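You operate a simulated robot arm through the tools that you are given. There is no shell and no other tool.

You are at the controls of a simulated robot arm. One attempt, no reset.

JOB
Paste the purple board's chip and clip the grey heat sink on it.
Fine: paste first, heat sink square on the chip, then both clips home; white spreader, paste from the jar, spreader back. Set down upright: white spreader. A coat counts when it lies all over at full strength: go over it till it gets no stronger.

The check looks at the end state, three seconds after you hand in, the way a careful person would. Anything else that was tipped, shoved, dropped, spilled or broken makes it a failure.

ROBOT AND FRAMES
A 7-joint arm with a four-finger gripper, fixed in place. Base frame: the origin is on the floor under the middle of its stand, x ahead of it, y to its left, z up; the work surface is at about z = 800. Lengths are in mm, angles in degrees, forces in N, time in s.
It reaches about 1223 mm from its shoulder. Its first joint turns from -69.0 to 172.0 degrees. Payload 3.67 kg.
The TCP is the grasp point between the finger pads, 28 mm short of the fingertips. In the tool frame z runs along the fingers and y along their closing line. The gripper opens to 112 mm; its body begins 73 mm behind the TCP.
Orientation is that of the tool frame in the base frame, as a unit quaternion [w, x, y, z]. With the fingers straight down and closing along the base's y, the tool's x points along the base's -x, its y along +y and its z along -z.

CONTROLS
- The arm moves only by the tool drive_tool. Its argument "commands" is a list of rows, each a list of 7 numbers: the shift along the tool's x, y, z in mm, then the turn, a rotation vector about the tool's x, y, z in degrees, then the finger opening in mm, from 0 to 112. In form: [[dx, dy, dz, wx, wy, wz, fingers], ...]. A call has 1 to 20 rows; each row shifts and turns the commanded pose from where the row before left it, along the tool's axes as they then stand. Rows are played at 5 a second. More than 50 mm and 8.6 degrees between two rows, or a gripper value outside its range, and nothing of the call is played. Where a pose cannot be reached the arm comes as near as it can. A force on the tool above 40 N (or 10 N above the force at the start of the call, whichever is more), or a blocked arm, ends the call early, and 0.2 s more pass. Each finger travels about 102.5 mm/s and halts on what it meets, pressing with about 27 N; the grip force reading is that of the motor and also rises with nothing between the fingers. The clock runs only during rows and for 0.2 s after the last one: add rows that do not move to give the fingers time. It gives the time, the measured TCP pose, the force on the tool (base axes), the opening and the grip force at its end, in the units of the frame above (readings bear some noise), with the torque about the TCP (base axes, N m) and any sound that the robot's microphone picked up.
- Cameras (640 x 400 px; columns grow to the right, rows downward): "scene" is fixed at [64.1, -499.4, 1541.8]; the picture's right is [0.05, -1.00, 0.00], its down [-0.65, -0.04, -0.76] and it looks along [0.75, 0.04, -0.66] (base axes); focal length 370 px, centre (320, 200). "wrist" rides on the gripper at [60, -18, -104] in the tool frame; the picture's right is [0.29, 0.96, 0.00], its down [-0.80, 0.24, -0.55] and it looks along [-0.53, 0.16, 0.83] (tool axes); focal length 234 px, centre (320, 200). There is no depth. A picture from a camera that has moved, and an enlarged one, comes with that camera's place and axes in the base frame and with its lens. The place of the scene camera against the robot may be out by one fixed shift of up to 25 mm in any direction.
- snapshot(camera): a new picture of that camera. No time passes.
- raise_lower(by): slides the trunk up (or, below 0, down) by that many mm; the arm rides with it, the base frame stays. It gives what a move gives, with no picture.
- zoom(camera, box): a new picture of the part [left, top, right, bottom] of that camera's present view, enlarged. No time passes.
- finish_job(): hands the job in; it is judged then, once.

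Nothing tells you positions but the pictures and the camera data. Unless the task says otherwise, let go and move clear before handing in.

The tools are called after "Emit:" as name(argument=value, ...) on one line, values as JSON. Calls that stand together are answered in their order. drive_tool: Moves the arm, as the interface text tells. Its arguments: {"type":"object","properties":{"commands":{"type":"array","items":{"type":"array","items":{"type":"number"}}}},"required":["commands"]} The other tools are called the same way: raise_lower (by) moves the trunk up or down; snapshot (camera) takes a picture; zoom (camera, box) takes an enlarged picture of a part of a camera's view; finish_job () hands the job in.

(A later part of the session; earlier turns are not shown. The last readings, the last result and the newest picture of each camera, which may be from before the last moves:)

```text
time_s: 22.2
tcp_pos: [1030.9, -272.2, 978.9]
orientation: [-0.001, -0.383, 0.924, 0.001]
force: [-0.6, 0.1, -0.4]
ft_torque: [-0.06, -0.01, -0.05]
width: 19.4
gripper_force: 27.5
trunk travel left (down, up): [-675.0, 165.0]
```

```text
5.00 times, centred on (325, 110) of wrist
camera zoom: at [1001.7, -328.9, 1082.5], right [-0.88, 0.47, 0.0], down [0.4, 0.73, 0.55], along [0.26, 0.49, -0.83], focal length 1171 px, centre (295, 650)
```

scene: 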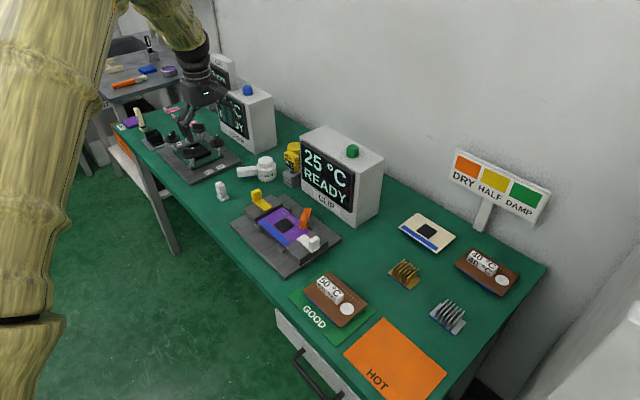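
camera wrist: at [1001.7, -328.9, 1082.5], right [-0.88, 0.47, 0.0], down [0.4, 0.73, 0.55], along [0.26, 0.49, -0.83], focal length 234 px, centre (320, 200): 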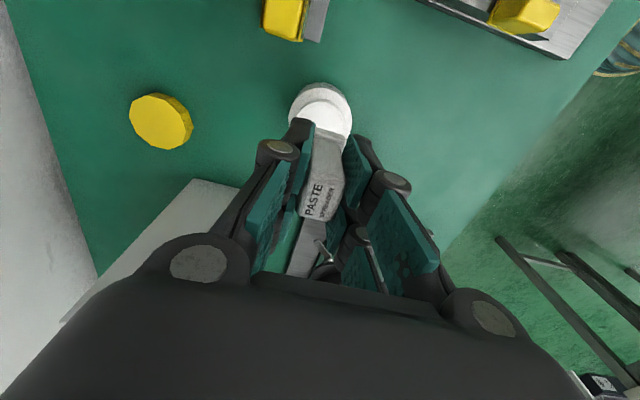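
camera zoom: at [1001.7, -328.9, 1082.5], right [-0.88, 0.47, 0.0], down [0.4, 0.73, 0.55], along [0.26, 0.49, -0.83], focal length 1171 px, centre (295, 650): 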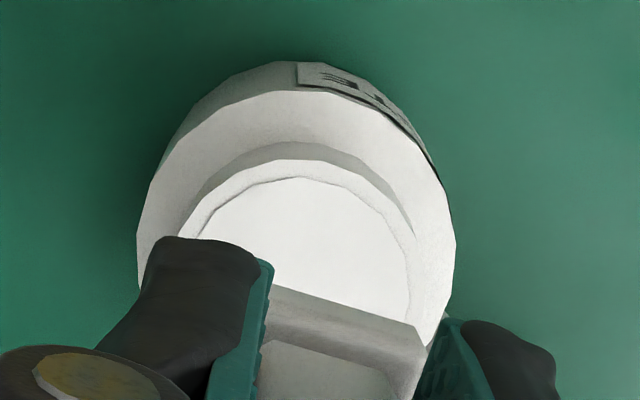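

The foot is centred over the mouth within about a millimetre. I'm descending toward the paste surface carefully.

Emit:
drive_tool(commands=[[0.4, 1.2, 20, 0, 0, 0, 10], [0, 0, 20, 0, 0, 0, 10], [0, 0, 12, 0, 0, 0, 10], [0, 0, 2, 0, 0, 0, 10], [0, 0, 0, 0, 0, 0, 10]])

Emit:
zoom(camera="scene", box=[235, 130, 295, 180])

Emit:
zoom(camera="wrist", box=[275, 90, 375, 190])

```text
time_s: 23.4
tcp_pos: [1029.7, -272.3, 923.5]
orientation: [-0.002, -0.383, 0.924, 0.001]
force: [0.2, 0.0, 0.2]
ft_torque: [0.0, -0.01, 0.0]
width: 19.5
gripper_force: 27.5
trunk travel left (down, up): [-675.0, 165.0]
```

```text
8.00 times, centred on (265, 155) of scene
camera zoom: at [64.1, -499.4, 1541.8], right [0.05, -1.0, 0.0], down [-0.65, -0.04, -0.76], along [0.75, 0.04, -0.66], focal length 2961 px, centre (760, 560)
```

zoom: 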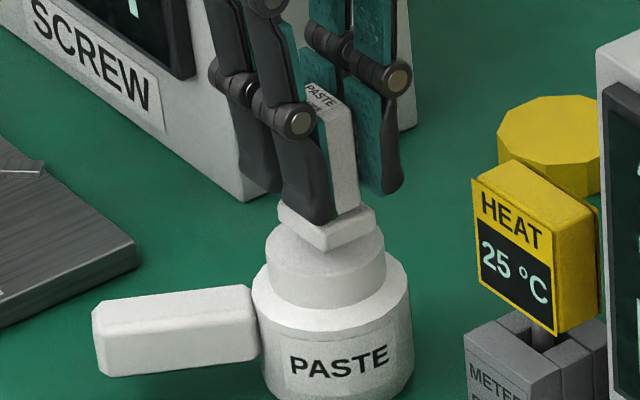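

```text
4.00 times, centred on (325, 140) of wrist
camera zoom: at [1000.2, -328.8, 1027.9], right [-0.88, 0.47, 0.0], down [0.4, 0.73, 0.55], along [0.26, 0.49, -0.83], focal length 937 px, centre (300, 440)
```

zoom: 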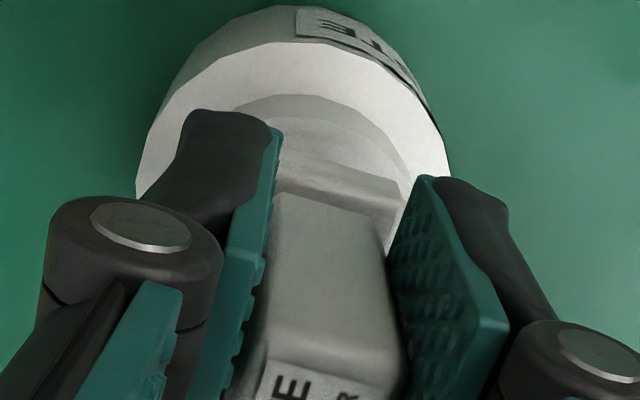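

Just above the paste with no contact force yet. I'll continue in 1 mm steps until contact shows.

Emit:
drive_tool(commands=[[0, 0, 1.5, 0, 0, 0, 10], [0, 0, 1.5, 0, 0, 0, 10], [0, 0, 1, 0, 0, 0, 10], [0, 0, 1, 0, 0, 0, 10], [0, 0, 0, 0, 0, 0, 10]])

Emit:
zoom(camera="scene", box=[245, 145, 285, 175])

```text
time_s: 24.6
tcp_pos: [1029.4, -271.8, 920.1]
orientation: [-0.001, -0.383, 0.924, 0.001]
force: [0.2, -0.3, 0.0]
ft_torque: [0.02, -0.02, -0.01]
width: 19.4
gripper_force: 27.1
trunk travel left (down, up): [-675.0, 165.0]
```

```text
13.33 times, centred on (265, 160) of scene
camera zoom: at [64.1, -499.4, 1541.8], right [0.05, -1.0, 0.0], down [-0.65, -0.04, -0.76], along [0.75, 0.04, -0.66], focal length 4936 px, centre (1053, 733)
```

zoom: 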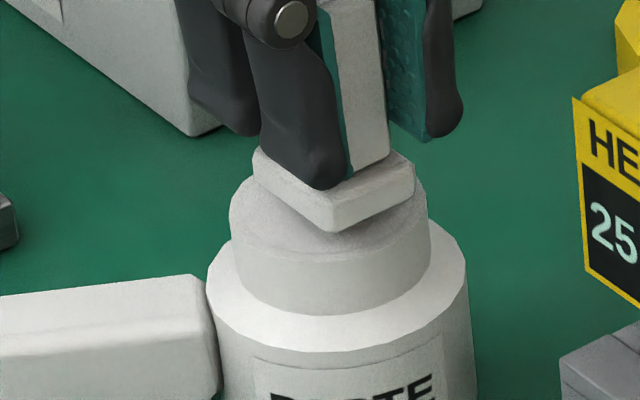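

Emit:
drive_tool(commands=[[0, 0, 1, 0, 0, 0, 10], [0, 0, 1, 0, 0, 0, 10], [0, 0, 1, 0, 0, 0, 10], [0, 0, 0, 0, 0, 0, 10]])

Emit:
zoom(camera="scene", box=[245, 145, 285, 175])

```text
time_s: 25.6
tcp_pos: [1028.1, -272.9, 918.6]
orientation: [-0.001, -0.382, 0.924, 0.001]
force: [-0.4, 0.4, -0.9]
ft_torque: [0.0, 0.02, -0.01]
width: 19.2
gripper_force: 26.6
trunk travel left (down, up): [-675.0, 165.0]
```

```text
13.33 times, centred on (265, 160) of scene
camera zoom: at [64.1, -499.4, 1541.8], right [0.05, -1.0, 0.0], down [-0.65, -0.04, -0.76], along [0.75, 0.04, -0.66], focal length 4936 px, centre (1053, 733)
```

zoom: 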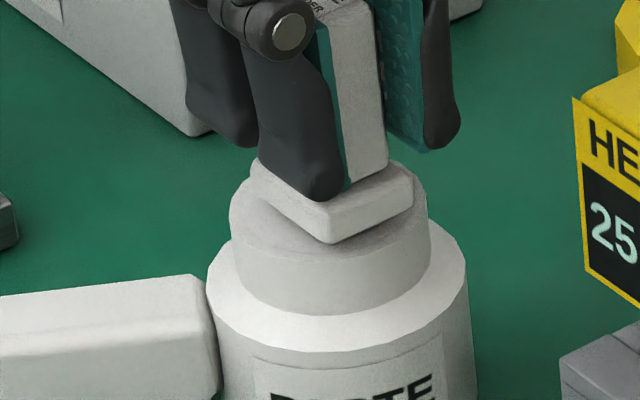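

Emit:
drive_tool(commands=[[0, 0, 1, 0, 0, 0, 10], [0, 0, 1, 0, 0, 0, 10], [0, 0, 1, 0, 0, 0, 10], [0, 0, 0, 0, 0, 0, 10]])

Emit:
zoom(camera="scene", box=[245, 145, 285, 175])

```text
time_s: 26.6
tcp_pos: [1028.2, -270.4, 915.0]
orientation: [-0.001, -0.382, 0.924, 0.0]
force: [-0.7, -1.7, 1.1]
ft_torque: [-0.01, 0.02, -0.02]
width: 19.5
gripper_force: 27.2
trunk travel left (down, up): [-675.0, 165.0]
```

```text
13.33 times, centred on (265, 160) of scene
camera zoom: at [64.1, -499.4, 1541.8], right [0.05, -1.0, 0.0], down [-0.65, -0.04, -0.76], along [0.75, 0.04, -0.66], focal length 4936 px, centre (1053, 733)
```

zoom: 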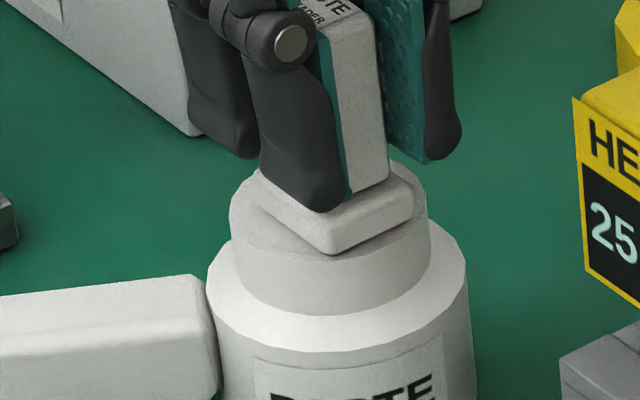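

Emit:
drive_tool(commands=[[0, 0, 0.7, 0, 0, 0, 10], [0, 0, 0.7, 0, 0, 0, 10], [0, 0, 0, 0, 0, 0, 10]])

Emit:
zoom(camera="scene", box=[245, 145, 285, 175])

```text
time_s: 27.4
tcp_pos: [1029.1, -271.7, 914.3]
orientation: [-0.001, -0.382, 0.924, 0.0]
force: [1.0, 0.0, 8.4]
ft_torque: [-0.06, -0.01, 0.0]
width: 19.4
gripper_force: 26.6
trunk travel left (down, up): [-675.0, 165.0]
```

```text
13.33 times, centred on (265, 160) of scene
camera zoom: at [64.1, -499.4, 1541.8], right [0.05, -1.0, 0.0], down [-0.65, -0.04, -0.76], along [0.75, 0.04, -0.66], focal length 4936 px, centre (1053, 733)
```

zoom: 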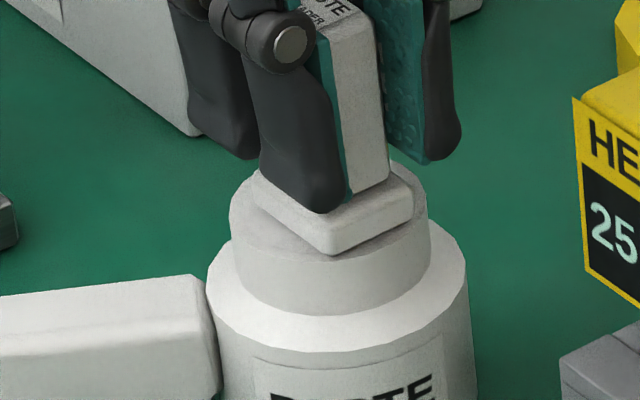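

Contact at 8.4 N. I'll lift and look at whether the foot picked up paste.

Emit:
drive_tool(commands=[[0, 0, 0, 0, 0, 0, 10], [0, 0, -5, 0, 0, 0, 10], [0, 0, -25, 0, 0, 0, 10], [0, 0, -40, 0, 0, 0, 10], [0, 0, 0, 0, 0, 0, 10]])

Emit:
zoom(camera="scene", box=[235, 115, 295, 175])

Emit:
zoom(camera="wrist", box=[275, 70, 375, 190])

```text
time_s: 28.6
tcp_pos: [1032.3, -270.3, 979.9]
orientation: [-0.003, -0.382, 0.924, 0.001]
force: [1.0, 0.6, -0.7]
ft_torque: [-0.05, -0.01, 0.02]
width: 19.4
gripper_force: 27.3
trunk travel left (down, up): [-675.0, 165.0]
```

```text
6.67 times, centred on (265, 145) of scene
camera zoom: at [64.1, -499.4, 1541.8], right [0.05, -1.0, 0.0], down [-0.65, -0.04, -0.76], along [0.75, 0.04, -0.66], focal length 2468 px, centre (687, 567)
```

zoom: 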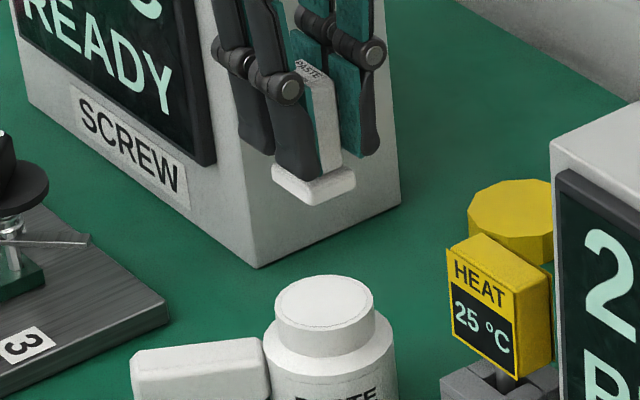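

```text
3.33 times, centred on (325, 130) of wrist
camera zoom: at [1001.7, -328.6, 1085.4], right [-0.88, 0.47, 0.0], down [0.4, 0.73, 0.55], along [0.26, 0.49, -0.83], focal length 781 px, centre (303, 433)
```

zoom: 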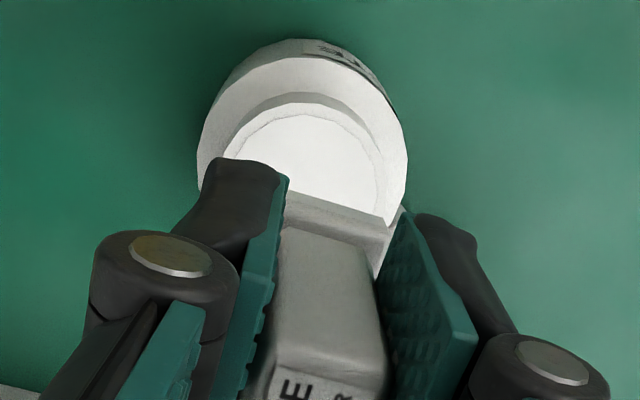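

Emit:
zoom(camera="scene", box=[255, 132, 277, 150])

Emit:
zoom(camera="scene", box=[255, 152, 280, 172])

```text
16.00 times, centred on (266, 141) of scene
camera zoom: at [64.1, -499.4, 1541.8], right [0.05, -1.0, 0.0], down [-0.65, -0.04, -0.76], along [0.75, 0.04, -0.66], focal length 5922 px, centre (1184, 1144)
```

zoom: 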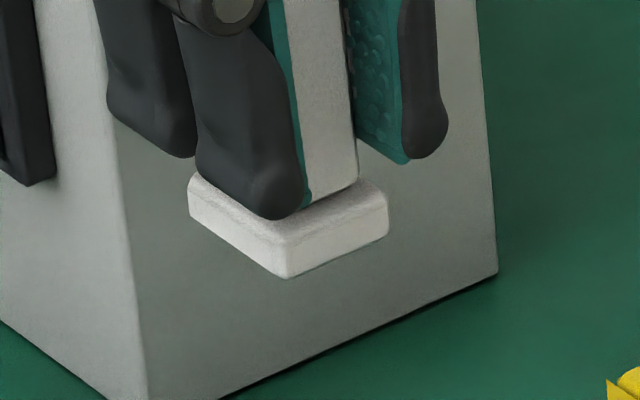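

```text
16.00 times, centred on (268, 162) of scene
camera zoom: at [64.1, -499.4, 1541.8], right [0.05, -1.0, 0.0], down [-0.65, -0.04, -0.76], along [0.75, 0.04, -0.66], focal length 5922 px, centre (1160, 808)
```

zoom: 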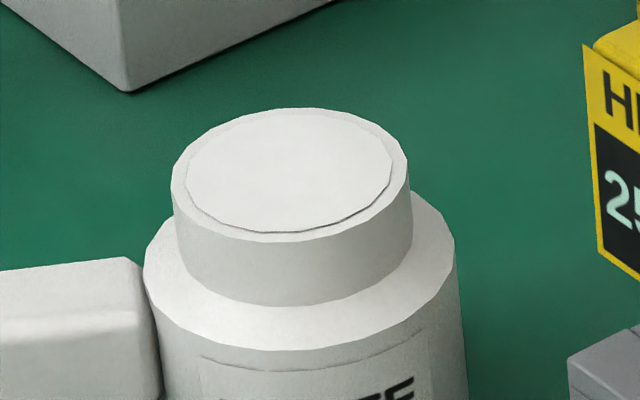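

I can't see the foot's underside, so the chip itself will show whether it was loaded. I'm carrying the spreader over the chip now.

Emit:
drive_tool(commands=[[35.9, 17.1, 0, 0, 0, 0, 10], [35.9, 17.1, 0, 0, 0, 0, 10], [35.9, 17.1, 0, 0, 0, 0, 10], [35.9, 17.1, 0, 0, 0, 0, 10], [35.9, 17.1, 0, 0, 0, 0, 10], [35.9, 17.1, 0, 0, 0, 0, 10], [35.9, 17.1, 0, 0, 0, 0, 10], [0, 0, 0, 0, 0, 0, 10]])

Emit:
snapshot(camera="wrist")

Emit:
zoom(camera="scene", box=[230, 170, 340, 270])

```text
time_s: 30.4
tcp_pos: [767.7, -364.4, 983.1]
orientation: [-0.003, -0.383, 0.924, 0.001]
force: [0.4, 0.3, -0.5]
ft_torque: [0.02, 0.04, -0.03]
width: 19.4
gripper_force: 27.0
trunk travel left (down, up): [-675.0, 165.0]
```

```text
taken
camera wrist: at [738.0, -421.5, 1087.4], right [-0.88, 0.47, 0.0], down [0.4, 0.73, 0.55], along [0.26, 0.49, -0.83], focal length 234 px, centre (320, 200)
```

wrist: 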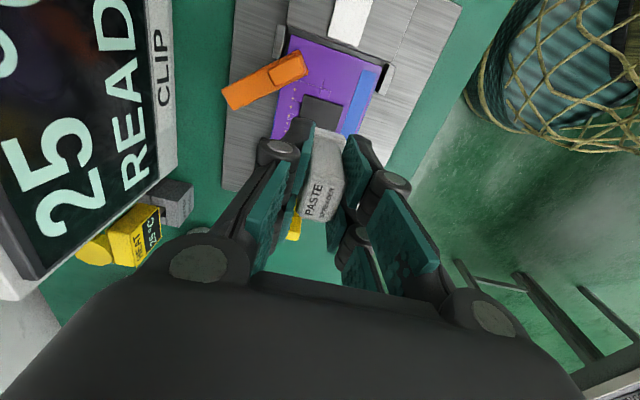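

```text
4.00 times, centred on (285, 220) of scene
camera zoom: at [64.1, -499.4, 1541.8], right [0.05, -1.0, 0.0], down [-0.65, -0.04, -0.76], along [0.75, 0.04, -0.66], focal length 1481 px, centre (460, 120)
```

zoom: 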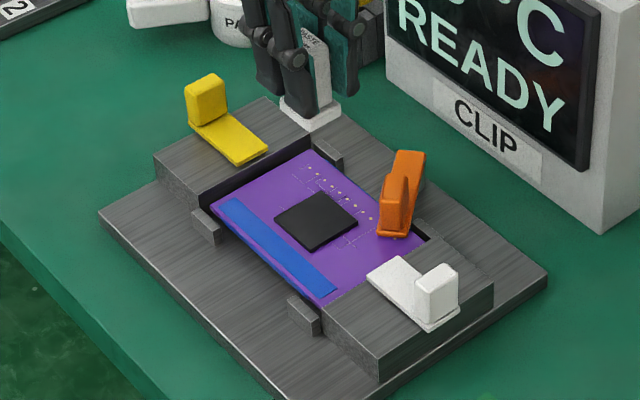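

Emit:
zoom(camera="wrist", box=[265, 60, 385, 150])

```text
4.44 times, centred on (325, 105) of wrist
camera zoom: at [738.0, -421.5, 1087.4], right [-0.88, 0.47, 0.0], down [0.4, 0.73, 0.55], along [0.26, 0.49, -0.83], focal length 1041 px, centre (298, 622)
```

zoom: 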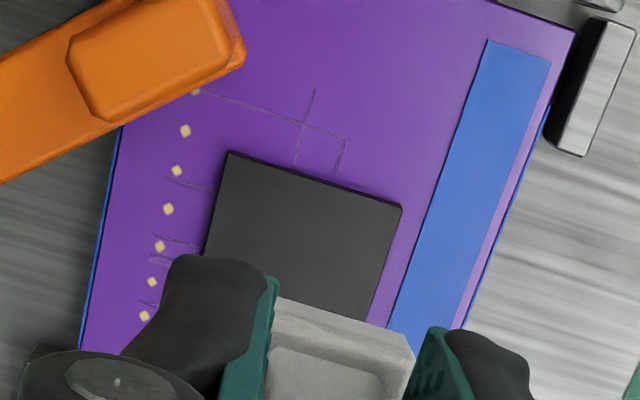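

The chip centre is about 4 mm ahead of the tool axis and yaw matches. I'm shifting and descending to just above the chip.

Emit:
drive_tool(commands=[[-4, -0.6, 20, 0, 0, 0, 10], [0, 0, 30, 0, 0, 0, 10], [0, 0, 30, 0, 0, 0, 10], [0, 0, 8, 0, 0, 0, 10], [0, 0, 0, 0, 0, 0, 10]])

Emit:
zoom(camera="wrist", box=[255, 60, 395, 180])

Emit:
zoom(camera="scene", box=[250, 185, 320, 255])

```text
time_s: 31.6
tcp_pos: [769.1, -361.3, 897.5]
orientation: [-0.002, -0.382, 0.924, 0.002]
force: [-0.4, 0.4, 0.0]
ft_torque: [-0.01, -0.01, 0.01]
width: 19.5
gripper_force: 27.3
trunk travel left (down, up): [-675.0, 165.0]
```

```text
3.33 times, centred on (325, 120) of wrist
camera zoom: at [740.1, -418.9, 1000.7], right [-0.88, 0.47, 0.0], down [0.4, 0.73, 0.55], along [0.26, 0.49, -0.83], focal length 781 px, centre (303, 467)
```

zoom: 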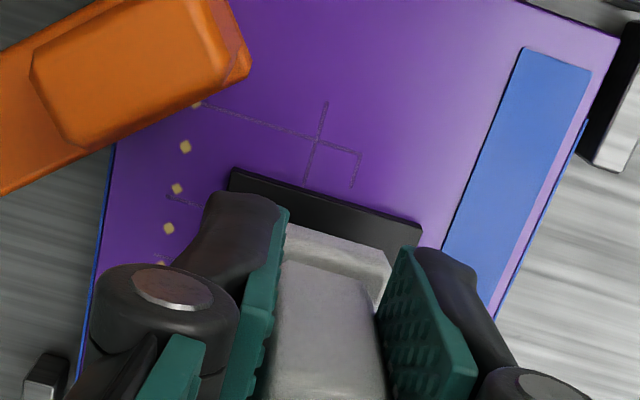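

```text
5.71 times, centred on (285, 220) of scene
camera zoom: at [64.1, -499.4, 1541.8], right [0.05, -1.0, 0.0], down [-0.65, -0.04, -0.76], along [0.75, 0.04, -0.66], focal length 2115 px, centre (520, 86)
```

zoom: 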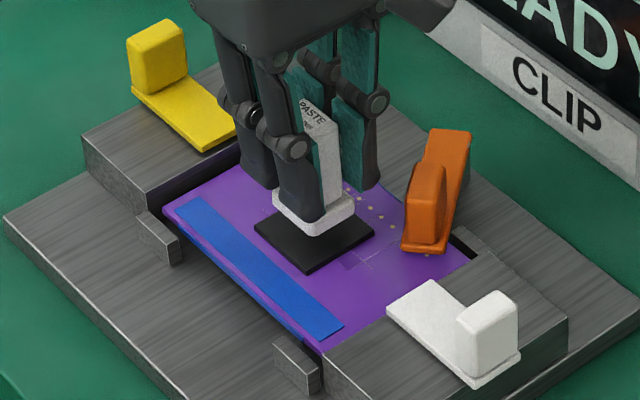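

The foot is about 1 mm off the chip centre and 10 mm above it. I'll centre it and lower gently until contact.

Emit:
drive_tool(commands=[[0, -1.2, 3, 0, 0, 0, 10], [0, 0, 3, 0, 0, 0, 10], [0, 0, 1.5, 0, 0, 0, 10], [0, 0, 1, 0, 0, 0, 10], [0, 0, 0, 0, 0, 0, 10]])

Emit:
zoom(camera="scene", box=[260, 200, 310, 240])

```text
time_s: 32.8
tcp_pos: [770.4, -363.4, 888.5]
orientation: [-0.001, -0.383, 0.924, 0.001]
force: [-0.2, -0.5, -1.4]
ft_torque: [0.0, 0.0, -0.02]
width: 19.1
gripper_force: 26.9
trunk travel left (down, up): [-675.0, 165.0]
```

```text
10.00 times, centred on (285, 220) of scene
camera zoom: at [64.1, -499.4, 1541.8], right [0.05, -1.0, 0.0], down [-0.65, -0.04, -0.76], along [0.75, 0.04, -0.66], focal length 3702 px, centre (670, 0)
```

zoom: 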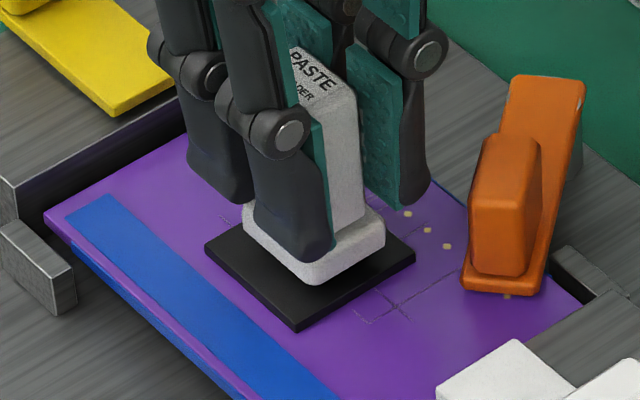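

Emit:
drive_tool(commands=[[0, 0, 1, 0, 0, 0, 10], [0, 0, 1, 0, 0, 0, 10], [0, 0, 0, 0, 0, 0, 10]])

Emit:
zoom(camera="scene", box=[260, 200, 310, 240])

```text
time_s: 33.6
tcp_pos: [771.3, -363.3, 885.8]
orientation: [-0.002, -0.383, 0.924, 0.001]
force: [-0.1, 0.2, 0.1]
ft_torque: [0.05, 0.0, 0.03]
width: 19.3
gripper_force: 27.0
trunk travel left (down, up): [-675.0, 165.0]
```

```text
10.00 times, centred on (285, 220) of scene
camera zoom: at [64.1, -499.4, 1541.8], right [0.05, -1.0, 0.0], down [-0.65, -0.04, -0.76], along [0.75, 0.04, -0.66], focal length 3702 px, centre (670, 0)
```

zoom: 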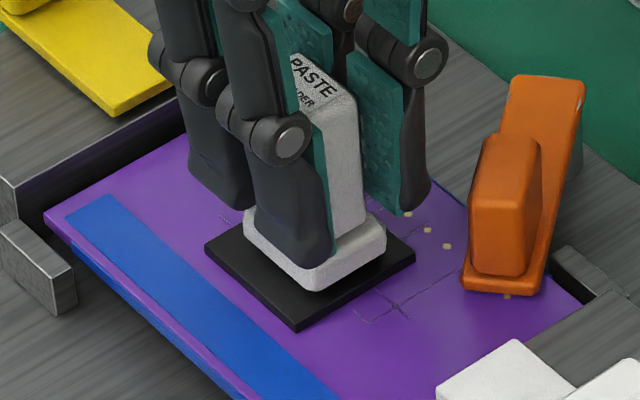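

Emit:
drive_tool(commands=[[0, 0, 0.8, 0, 0, 0, 10], [0, 0, 0.8, 0, 0, 0, 10], [0, 0, 0, 0, 0, 0, 10]])

Emit:
zoom(camera="scene", box=[260, 200, 310, 240])

```text
time_s: 34.4
tcp_pos: [770.9, -362.6, 885.0]
orientation: [-0.002, -0.382, 0.924, 0.002]
force: [-0.2, 0.4, 1.3]
ft_torque: [0.01, 0.01, 0.04]
width: 19.1
gripper_force: 27.3
trunk travel left (down, up): [-675.0, 165.0]
```

```text
10.00 times, centred on (285, 220) of scene
camera zoom: at [64.1, -499.4, 1541.8], right [0.05, -1.0, 0.0], down [-0.65, -0.04, -0.76], along [0.75, 0.04, -0.66], focal length 3702 px, centre (670, 0)
```

zoom: 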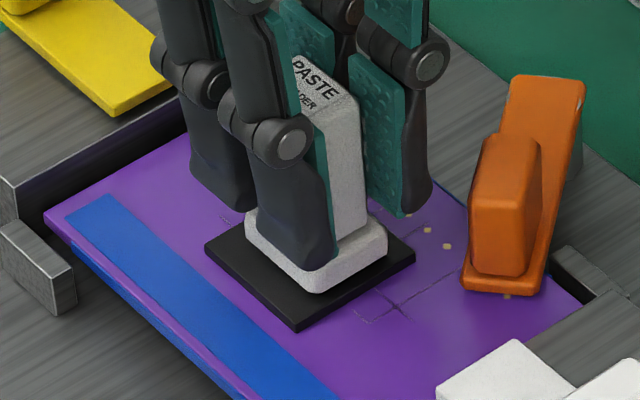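

Emit:
drive_tool(commands=[[0, 0, 0.7, 0, 0, 0, 10], [0, 0, 0, 0, 0, 0, 10]])

Emit:
drive_tool(commands=[[0, 0, 0.7, 0, 0, 0, 10], [0, 0, 0, 0, 0, 0, 10]])

```text
time_s: 35.0
tcp_pos: [770.8, -361.9, 884.5]
orientation: [-0.001, -0.382, 0.924, 0.001]
force: [0.8, -3.2, 9.9]
ft_torque: [-0.11, -0.05, 0.02]
width: 19.6
gripper_force: 26.9
trunk travel left (down, up): [-675.0, 165.0]
```

```text
time_s: 35.6
tcp_pos: [771.9, -361.6, 884.3]
orientation: [0.0, -0.382, 0.924, 0.0]
force: [4.8, -3.1, 18.2]
ft_torque: [-0.1, -0.12, 0.0]
width: 19.1
gripper_force: 26.9
trunk travel left (down, up): [-675.0, 165.0]
```

Contact with the chip at about 10–18 N. I'll ease slightly and make a first test stroke across the chip, then lift to see whether paste was laid down.

Emit:
drive_tool(commands=[[0, 0, -0.6, 0, 0, 0, 10], [0, -4, 0, 0, 0, 0, 10], [0, -4, 0, 0, 0, 0, 10], [0, 4, 0, 0, 0, 0, 10], [0, 4, 0, 0, 0, 0, 10], [0, 4, 0, 0, 0, 0, 10], [0, 4, 0, 0, 0, 0, 10], [0, -4, 0, 0, 0, 0, 10], [0, -4, 0, 0, 0, 0, 10], [0, 0, 0, 0, 0, 0, 10]])

Emit:
zoom(camera="scene", box=[260, 200, 310, 240])

Emit:
zoom(camera="wrist", box=[265, 80, 385, 180])

```text
time_s: 37.8
tcp_pos: [770.1, -362.4, 883.5]
orientation: [-0.001, -0.383, 0.924, 0.001]
force: [-2.3, 4.7, 15.2]
ft_torque: [0.14, 0.11, 0.01]
width: 19.6
gripper_force: 27.3
trunk travel left (down, up): [-675.0, 165.0]
```

```text
10.00 times, centred on (285, 220) of scene
camera zoom: at [64.1, -499.4, 1541.8], right [0.05, -1.0, 0.0], down [-0.65, -0.04, -0.76], along [0.75, 0.04, -0.66], focal length 3702 px, centre (670, 0)
```

zoom: 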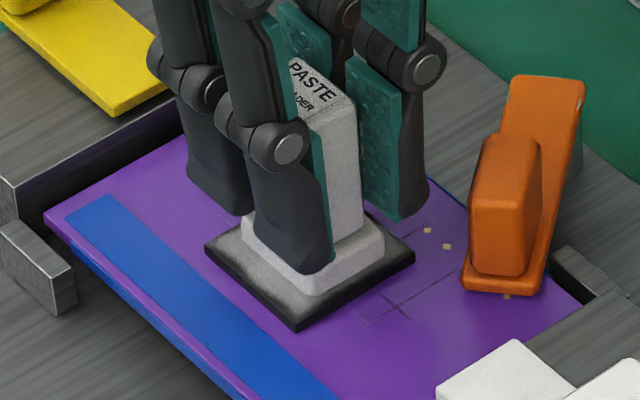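

```text
4.00 times, centred on (325, 130) of wrist
camera zoom: at [740.3, -419.4, 987.7], right [-0.88, 0.47, 0.0], down [0.4, 0.73, 0.55], along [0.26, 0.49, -0.83], focal length 937 px, centre (300, 480)
```

zoom: 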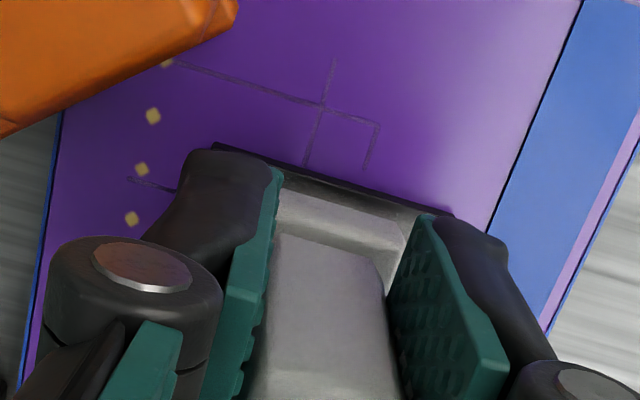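

Paste is going on the chip. I'll continue with overlapping strokes offset to both sides to reach all edges.

Emit:
drive_tool(commands=[[4.5, 0, 0, 0, 0, 0, 10], [0, -4.5, 0, 0, 0, 0, 10], [0, -4.5, 0, 0, 0, 0, 10], [0, 4.5, 0, 0, 0, 0, 10], [0, 4.5, 0, 0, 0, 0, 10], [0, 4.5, 0, 0, 0, 0, 10], [0, 4.5, 0, 0, 0, 0, 10], [0, -4.5, 0, 0, 0, 0, 10], [0, -4.5, 0, 0, 0, 0, 10], [-4.5, 0, 0, 0, 0, 0, 10], [-4.5, 0, 0, 0, 0, 0, 10], [0, -4.5, 0, 0, 0, 0, 10], [0, -4.5, 0, 0, 0, 0, 10], [0, 4.5, 0, 0, 0, 0, 10], [0, 4.5, 0, 0, 0, 0, 10], [0, 4.5, 0, 0, 0, 0, 10], [0, 4.5, 0, 0, 0, 0, 10], [0, -4.5, 0, 0, 0, 0, 10], [0, -4.5, 0, 0, 0, 0, 10]])

Emit:
zoom(camera="scene", box=[260, 200, 310, 240])

```text
time_s: 41.8
tcp_pos: [773.1, -357.1, 883.0]
orientation: [-0.002, -0.382, 0.924, 0.001]
force: [-2.0, 3.2, 12.6]
ft_torque: [0.12, 0.09, -0.02]
width: 19.2
gripper_force: 27.2
trunk travel left (down, up): [-675.0, 165.0]
```

```text
10.00 times, centred on (285, 220) of scene
camera zoom: at [64.1, -499.4, 1541.8], right [0.05, -1.0, 0.0], down [-0.65, -0.04, -0.76], along [0.75, 0.04, -0.66], focal length 3702 px, centre (670, 0)
```

zoom: 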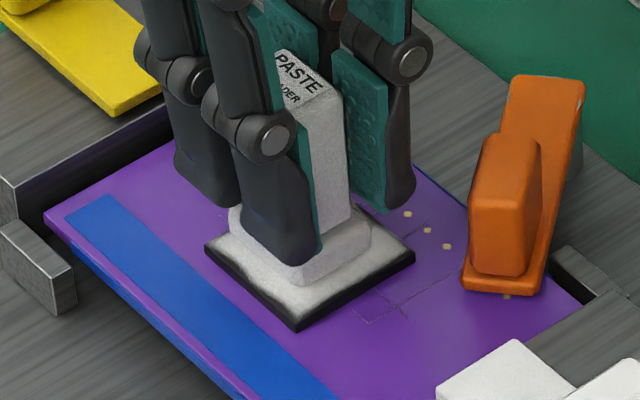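

The middle is turning white but the edges are still dark. I'll extend the strokes a bit further over the edges.

Emit:
drive_tool(commands=[[-2.5, 0, 0, 0, 0, 0, 10], [0, -5.5, 0, 0, 0, 0, 10], [0, -5.5, 0, 0, 0, 0, 10], [0, 5.5, 0, 0, 0, 0, 10], [0, 5.5, 0, 0, 0, 0, 10], [0, 5.5, 0, 0, 0, 0, 10], [0, 5.5, 0, 0, 0, 0, 10], [0, -5.5, 0, 0, 0, 0, 10], [0, -5.5, 0, 0, 0, 0, 10], [4.5, 0, 0, 0, 0, 0, 10], [4.5, 0, 0, 0, 0, 0, 10], [4.5, 0, 0, 0, 0, 0, 10], [0, -5.5, 0, 0, 0, 0, 10], [0, -5.5, 0, 0, 0, 0, 10], [0, 5.5, 0, 0, 0, 0, 10], [0, 5.5, 0, 0, 0, 0, 10], [0, 5.5, 0, 0, 0, 0, 10], [0, 5.5, 0, 0, 0, 0, 10], [0, -5.5, 0, 0, 0, 0, 10], [0, -5.5, 0, 0, 0, 0, 10]])

Emit:
zoom(camera="scene", box=[260, 200, 310, 240])

```text
time_s: 46.0
tcp_pos: [765.7, -367.2, 884.3]
orientation: [-0.002, -0.383, 0.924, 0.0]
force: [-2.5, 1.3, 5.3]
ft_torque: [0.08, 0.1, 0.0]
width: 19.4
gripper_force: 26.8
trunk travel left (down, up): [-675.0, 165.0]
```

```text
10.00 times, centred on (285, 220) of scene
camera zoom: at [64.1, -499.4, 1541.8], right [0.05, -1.0, 0.0], down [-0.65, -0.04, -0.76], along [0.75, 0.04, -0.66], focal length 3702 px, centre (670, 0)
```

zoom: 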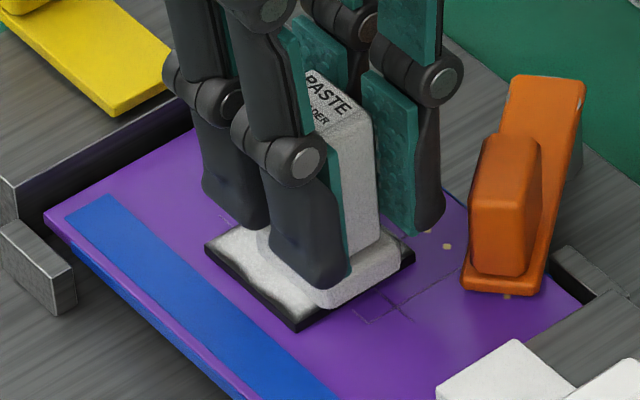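

Emit:
drive_tool(commands=[[0, 0, -5, 0, 0, 0, 10], [0, 0, -35, 0, 0, 0, 10], [0, 0, -40, 0, 0, 0, 10], [0, 0, 0, 0, 0, 0, 10]])

Emit:
zoom(camera="scene", box=[265, 205, 305, 240])

Emit:
zoom(camera="wrist", box=[265, 60, 385, 150])

```text
time_s: 47.0
tcp_pos: [766.3, -367.6, 961.1]
orientation: [-0.003, -0.383, 0.924, 0.001]
force: [-0.9, 0.5, -1.0]
ft_torque: [0.03, 0.01, -0.01]
width: 19.5
gripper_force: 26.9
trunk travel left (down, up): [-675.0, 165.0]
```

```text
11.43 times, centred on (285, 222) of scene
camera zoom: at [64.1, -499.4, 1541.8], right [0.05, -1.0, 0.0], down [-0.65, -0.04, -0.76], along [0.75, 0.04, -0.66], focal length 4230 px, centre (720, -57)
```

zoom: 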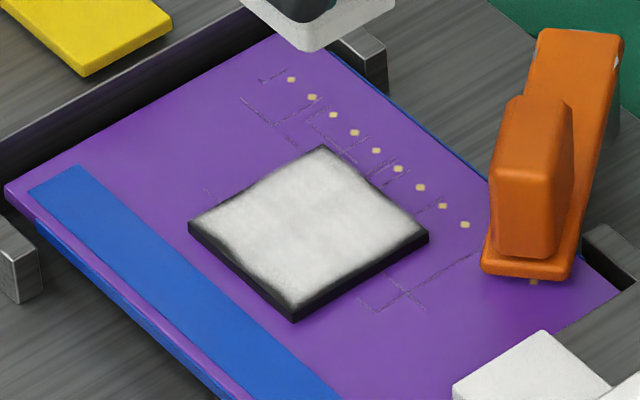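

```text
4.44 times, centred on (325, 105) of wrist
camera zoom: at [736.2, -424.3, 1065.2], right [-0.88, 0.47, 0.0], down [0.4, 0.73, 0.55], along [0.26, 0.49, -0.83], focal length 1041 px, centre (298, 622)
```

zoom: 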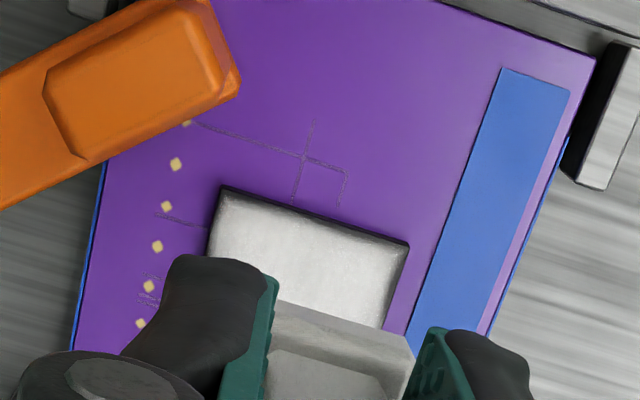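

Emit:
zoom(camera="scene", box=[275, 216, 295, 234])

Emit:
zoom(camera="wrist", box=[305, 95, 355, 140])

```text
16.00 times, centred on (285, 225) of scene
camera zoom: at [64.1, -499.4, 1541.8], right [0.05, -1.0, 0.0], down [-0.65, -0.04, -0.76], along [0.75, 0.04, -0.66], focal length 5922 px, centre (880, -200)
```

zoom: 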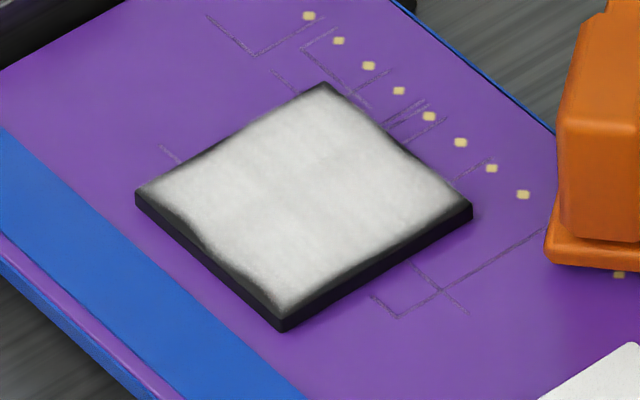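

```text
8.89 times, centred on (330, 118) of wrist
camera zoom: at [736.2, -424.3, 1065.2], right [-0.88, 0.47, 0.0], down [0.4, 0.73, 0.55], along [0.26, 0.49, -0.83], focal length 2082 px, centre (231, 933)
```

zoom: 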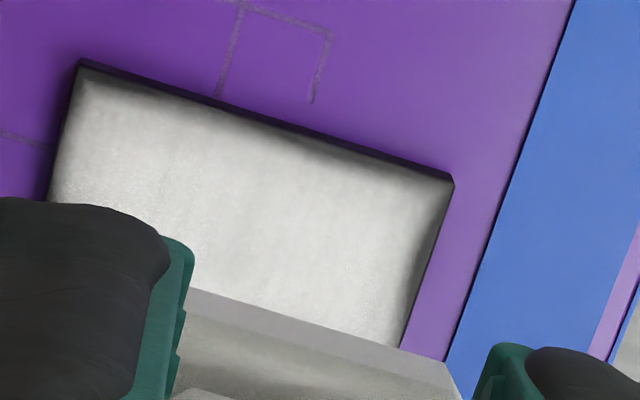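

The coat covers most of the chip but the rim and corners are weaker, especially on the blue-stripe side. I'll go around the edges with strokes running further out.

Emit:
drive_tool(commands=[[0, 0, 40, 0, 0, 0, 10], [0, 0, 35, 0, 0, 0, 10], [0, 0, 3, 0, 0, 0, 10], [0, 0, 2, 0, 0, 0, 10], [0, 0, 0, 0, 0, 0, 10]])

Emit:
drive_tool(commands=[[1.5, 0, 0, 0, 0, 0, 10], [0, -4, 0, 0, 0, 0, 10], [0, -4, 0, 0, 0, 0, 10], [0, -4, 0, 0, 0, 0, 10], [0, 5.2, 0, 0, 0, 0, 10], [0, 5.2, 0, 0, 0, 0, 10], [0, 5.2, 0, 0, 0, 0, 10], [0, 5.2, 0, 0, 0, 0, 10], [0, 5.2, 0, 0, 0, 0, 10], [-4, 0, 0, 0, 0, 0, 10], [-4, 0, 0, 0, 0, 0, 10], [-4, 0, 0, 0, 0, 0, 10], [-4, 0, 0, 0, 0, 0, 10], [0, -5.2, 0, 0, 0, 0, 10], [0, -5.2, 0, 0, 0, 0, 10], [0, -5.2, 0, 0, 0, 0, 10], [0, -5.2, 0, 0, 0, 0, 10], [0, -5.2, 0, 0, 0, 0, 10]])

Emit:
zoom(camera="scene", box=[265, 205, 305, 240])

```text
time_s: 48.2
tcp_pos: [764.3, -367.9, 882.9]
orientation: [-0.001, -0.382, 0.924, 0.001]
force: [0.3, -1.0, 2.6]
ft_torque: [0.02, -0.01, -0.03]
width: 19.1
gripper_force: 26.7
trunk travel left (down, up): [-675.0, 165.0]
```

```text
time_s: 52.0
tcp_pos: [784.2, -365.3, 882.9]
orientation: [-0.001, -0.383, 0.924, 0.001]
force: [-0.2, 1.8, 2.9]
ft_torque: [0.08, 0.07, -0.01]
width: 19.5
gripper_force: 27.0
trunk travel left (down, up): [-675.0, 165.0]
```

```text
11.43 times, centred on (285, 222) of scene
camera zoom: at [64.1, -499.4, 1541.8], right [0.05, -1.0, 0.0], down [-0.65, -0.04, -0.76], along [0.75, 0.04, -0.66], focal length 4230 px, centre (720, -57)
```

zoom: 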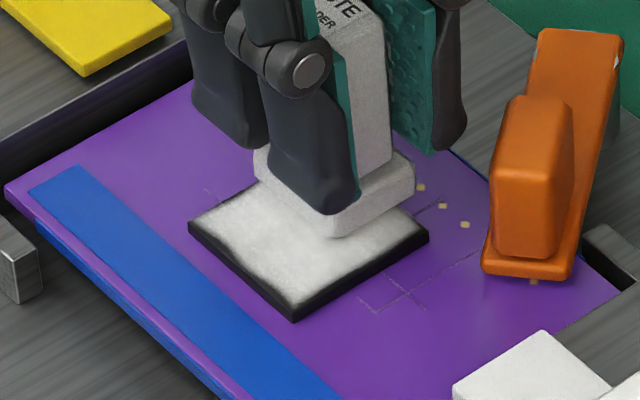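

Emit:
drive_tool(commands=[[0, 0, -5, 0, 0, 0, 10], [0, 0, -35, 0, 0, 0, 10], [0, 0, -40, 0, 0, 0, 10], [0, 0, 0, 0, 0, 0, 10]])

Emit:
zoom(camera="scene", box=[275, 216, 295, 234])

Emit:
zoom(camera="wrist", box=[265, 60, 385, 150])

```text
time_s: 53.0
tcp_pos: [786.5, -364.9, 962.1]
orientation: [-0.002, -0.383, 0.924, 0.001]
force: [-1.0, -0.3, -1.0]
ft_torque: [0.02, 0.01, -0.03]
width: 19.3
gripper_force: 26.9
trunk travel left (down, up): [-675.0, 165.0]
```

```text
16.00 times, centred on (285, 225) of scene
camera zoom: at [64.1, -499.4, 1541.8], right [0.05, -1.0, 0.0], down [-0.65, -0.04, -0.76], along [0.75, 0.04, -0.66], focal length 5922 px, centre (880, -200)
```

zoom: 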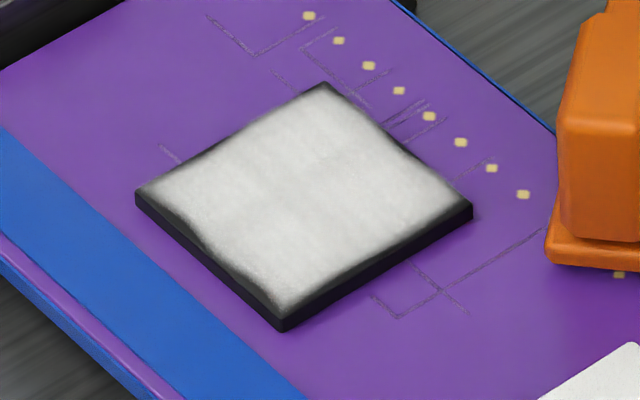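

```text
4.44 times, centred on (325, 105) of wrist
camera zoom: at [756.9, -423.1, 1066.2], right [-0.88, 0.47, 0.0], down [0.4, 0.73, 0.55], along [0.26, 0.49, -0.83], focal length 1041 px, centre (298, 622)
```

zoom: 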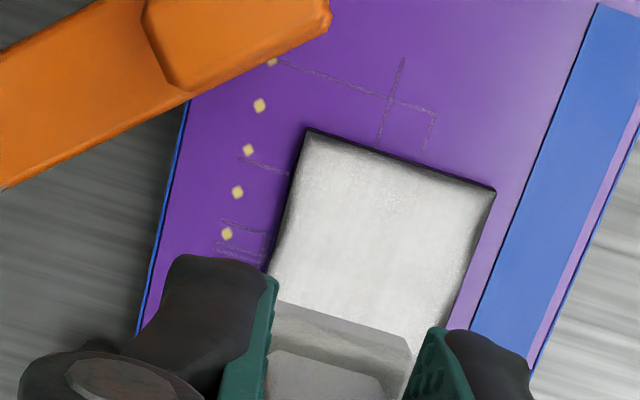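

The coat got more even but the rim is still a little weak, possibly because the spreader ran out. I'm going back to the jar for more paste.

Emit:
drive_tool(commands=[[0, 0, -20, 0, 0, 0, 10], [-34.2, -15.1, 0, 0, 0, 0, 10], [-34.2, -15.1, 0, 0, 0, 0, 10], [-34.2, -15.1, 0, 0, 0, 0, 10], [-34.2, -15.1, 0, 0, 0, 0, 10], [-34.2, -15.1, 0, 0, 0, 0, 10], [-34.2, -15.1, 0, 0, 0, 0, 10], [-34.2, -15.1, 0, 0, 0, 0, 10], [0, 0, 0, 0, 0, 0, 10]])

Emit:
zoom(camera="wrist", box=[275, 70, 375, 150])

Emit:
zoom(camera="scene", box=[275, 216, 295, 234])

```text
time_s: 55.0
tcp_pos: [1027.6, -272.2, 984.5]
orientation: [0.0, -0.383, 0.924, 0.001]
force: [-0.9, -0.8, 0.1]
ft_torque: [0.0, -0.02, 0.0]
width: 19.4
gripper_force: 27.1
trunk travel left (down, up): [-675.0, 165.0]
```

```text
5.00 times, centred on (325, 110) of wrist
camera zoom: at [997.8, -328.9, 1089.3], right [-0.88, 0.47, 0.0], down [0.4, 0.73, 0.55], along [0.26, 0.49, -0.83], focal length 1171 px, centre (295, 650)
```

zoom: 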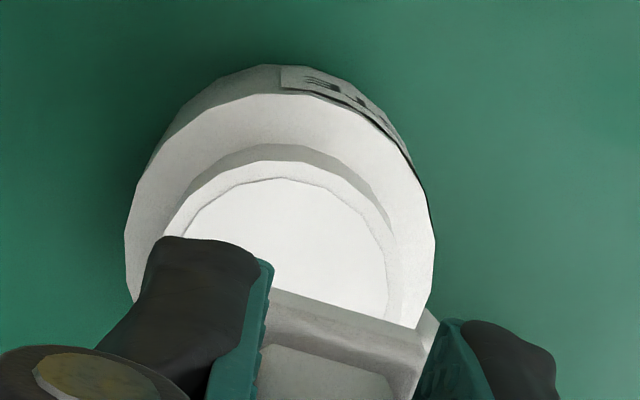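

```text
16.00 times, centred on (285, 225) of scene
camera zoom: at [64.1, -499.4, 1541.8], right [0.05, -1.0, 0.0], down [-0.65, -0.04, -0.76], along [0.75, 0.04, -0.66], focal length 5922 px, centre (880, -200)
```

zoom: 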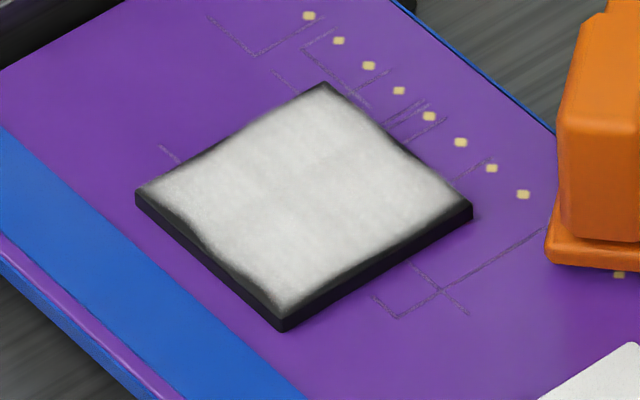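

Emit:
drive_tool(commands=[[-2.1, -2.3, 20, 0, 0, 0, 10], [0, 0, 30, 0, 0, 0, 10], [0, 0, 14, 0, 0, 0, 10], [0, 0, 2, 0, 0, 0, 10], [0, 0, 1, 0, 0, 0, 10], [0, 0, 0, 0, 0, 0, 10]])

Emit:
drive_tool(commands=[[0, 0, 0.8, 0, 0, 0, 10], [0, 0, 0.8, 0, 0, 0, 10], [0, 0, 0, 0, 0, 0, 10]])

```text
time_s: 56.4
tcp_pos: [1032.4, -271.4, 915.1]
orientation: [-0.002, -0.382, 0.924, 0.001]
force: [0.5, -0.4, -0.2]
ft_torque: [-0.01, -0.02, 0.04]
width: 19.4
gripper_force: 27.2
trunk travel left (down, up): [-675.0, 165.0]
```

```text
time_s: 57.2
tcp_pos: [1032.8, -271.8, 912.6]
orientation: [-0.002, -0.383, 0.924, 0.001]
force: [-0.1, 0.0, 0.5]
ft_torque: [-0.03, 0.02, -0.01]
width: 19.2
gripper_force: 27.0
trunk travel left (down, up): [-675.0, 165.0]
```

Emit:
drive_tool(commands=[[0, 0, 0.8, 0, 0, 0, 10], [0, 0, 0, 0, 0, 0, 10]])

Emit:
zoom(camera="scene", box=[245, 145, 285, 175])

```text
time_s: 57.8
tcp_pos: [1032.3, -271.9, 912.2]
orientation: [-0.001, -0.382, 0.924, 0.001]
force: [2.9, -0.9, 5.6]
ft_torque: [-0.03, -0.07, -0.02]
width: 19.0
gripper_force: 26.9
trunk travel left (down, up): [-675.0, 165.0]
```

```text
13.33 times, centred on (265, 160) of scene
camera zoom: at [64.1, -499.4, 1541.8], right [0.05, -1.0, 0.0], down [-0.65, -0.04, -0.76], along [0.75, 0.04, -0.66], focal length 4936 px, centre (1053, 733)
```

zoom: 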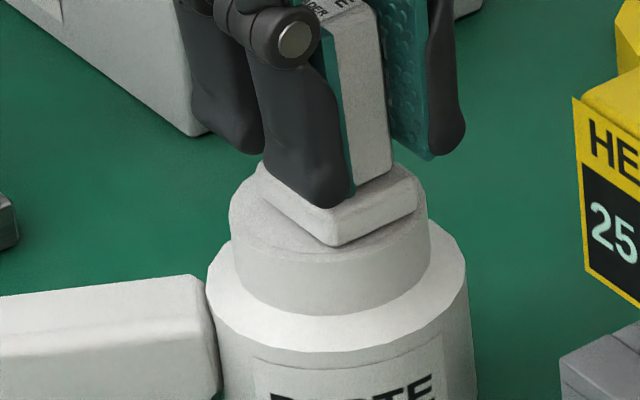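

Emit:
drive_tool(commands=[[0, 0, -2.5, 0, 0, 0, 10], [0.5, 2.8, 0, 0, 0, 0, 10], [0, 0, 1.5, 0, 0, 0, 10], [0, 0, 0.8, 0, 0, 0, 10], [0, 0, 0.6, 0, 0, 0, 10], [0, 0, 0, 0, 0, 0, 10]])

Emit:
zoom(camera="scene", box=[245, 145, 285, 175])

```text
time_s: 59.2
tcp_pos: [1029.6, -269.5, 913.3]
orientation: [0.0, -0.382, 0.924, -0.001]
force: [2.4, -0.7, 10.9]
ft_torque: [-0.07, -0.09, -0.01]
width: 19.5
gripper_force: 27.4
trunk travel left (down, up): [-675.0, 165.0]
```

```text
13.33 times, centred on (265, 160) of scene
camera zoom: at [64.1, -499.4, 1541.8], right [0.05, -1.0, 0.0], down [-0.65, -0.04, -0.76], along [0.75, 0.04, -0.66], focal length 4936 px, centre (1053, 733)
```

zoom: 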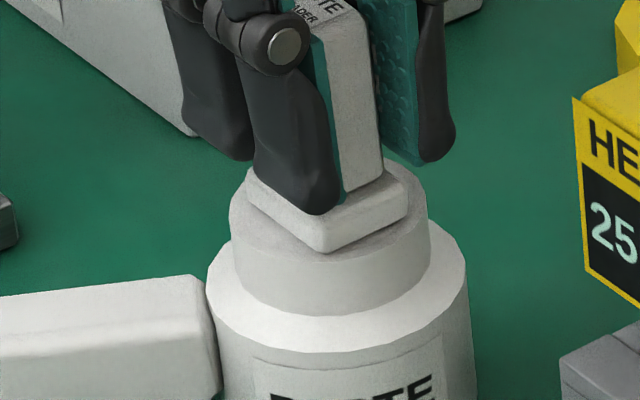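

Emit:
drive_tool(commands=[[0, 0, -8, 0, 0, 0, 10], [0, 0, -30, 0, 0, 0, 10], [0, 0, -30, 0, 0, 0, 10], [35.5, 16.7, 0, 0, 0, 0, 10], [35.5, 16.7, 0, 0, 0, 0, 10], [35.5, 16.7, 0, 0, 0, 0, 10], [35.5, 16.7, 0, 0, 0, 0, 10], [35.5, 16.7, 0, 0, 0, 0, 10], [35.5, 16.7, 0, 0, 0, 0, 10], [35.5, 16.7, 0, 0, 0, 0, 10], [0, 0, 0, 0, 0, 0, 10]])

Emit:
zoom(camera="wrist", box=[265, 60, 385, 150])

Emit:
zoom(camera="scene", box=[235, 115, 295, 175])

```text
time_s: 61.6
tcp_pos: [770.3, -363.2, 981.1]
orientation: [-0.002, -0.383, 0.924, 0.0]
force: [-0.1, 0.2, -1.0]
ft_torque: [0.03, 0.0, 0.02]
width: 19.3
gripper_force: 26.4
trunk travel left (down, up): [-675.0, 165.0]
```

```text
4.44 times, centred on (325, 105) of wrist
camera zoom: at [741.3, -420.9, 1083.7], right [-0.88, 0.47, 0.0], down [0.4, 0.73, 0.55], along [0.26, 0.49, -0.83], focal length 1041 px, centre (298, 622)
```

zoom: 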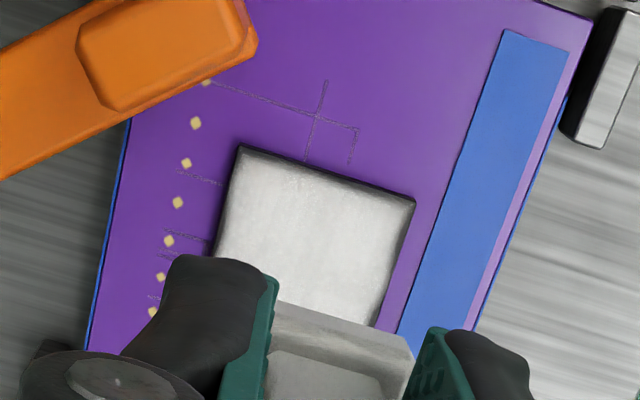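

```text
6.67 times, centred on (265, 145) of scene
camera zoom: at [64.1, -499.4, 1541.8], right [0.05, -1.0, 0.0], down [-0.65, -0.04, -0.76], along [0.75, 0.04, -0.66], focal length 2468 px, centre (687, 567)
```

zoom: 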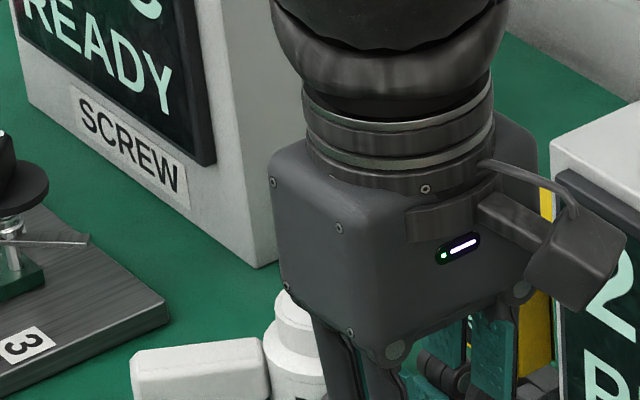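

Emit:
drive_tool(commands=[[-1.8, 0.3, 30, 0, 0, 0, 10], [0, 0, 35, 0, 0, 0, 10], [0, 0, 25, 0, 0, 0, 10], [0, 0, 4, 0, 0, 0, 10], [0, 0, 1, 0, 0, 0, 10], [0, 0, 0, 0, 0, 0, 10]])

Emit:
zoom(camera="scene", box=[265, 205, 305, 240])

Emit:
zoom(camera="wrist", box=[255, 60, 395, 180])

```text
time_s: 63.0
tcp_pos: [772.7, -361.3, 885.3]
orientation: [-0.001, -0.383, 0.924, 0.002]
force: [-0.8, 0.3, -0.1]
ft_torque: [0.0, -0.03, 0.01]
width: 19.4
gripper_force: 27.3
trunk travel left (down, up): [-675.0, 165.0]
```

```text
11.43 times, centred on (285, 222) of scene
camera zoom: at [64.1, -499.4, 1541.8], right [0.05, -1.0, 0.0], down [-0.65, -0.04, -0.76], along [0.75, 0.04, -0.66], focal length 4230 px, centre (720, -57)
```

zoom: 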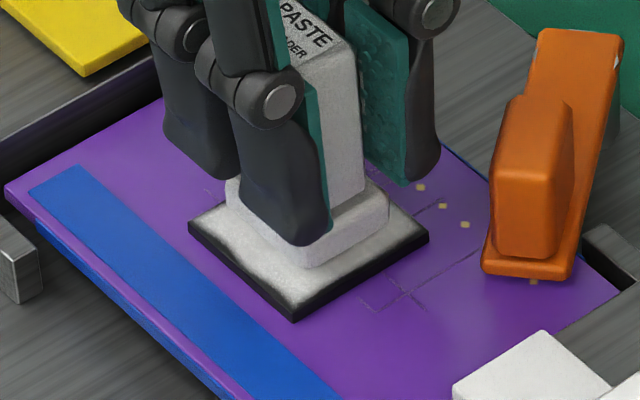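

```text
3.33 times, centred on (325, 120) of wrist
camera zoom: at [742.3, -418.2, 989.1], right [-0.88, 0.47, 0.0], down [0.4, 0.73, 0.55], along [0.26, 0.49, -0.83], focal length 781 px, centre (303, 467)
```

zoom: 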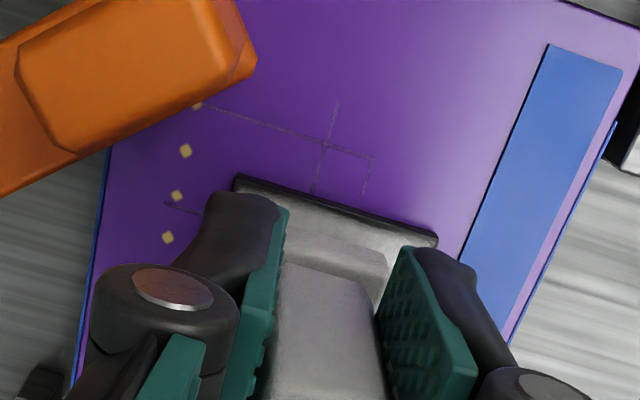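

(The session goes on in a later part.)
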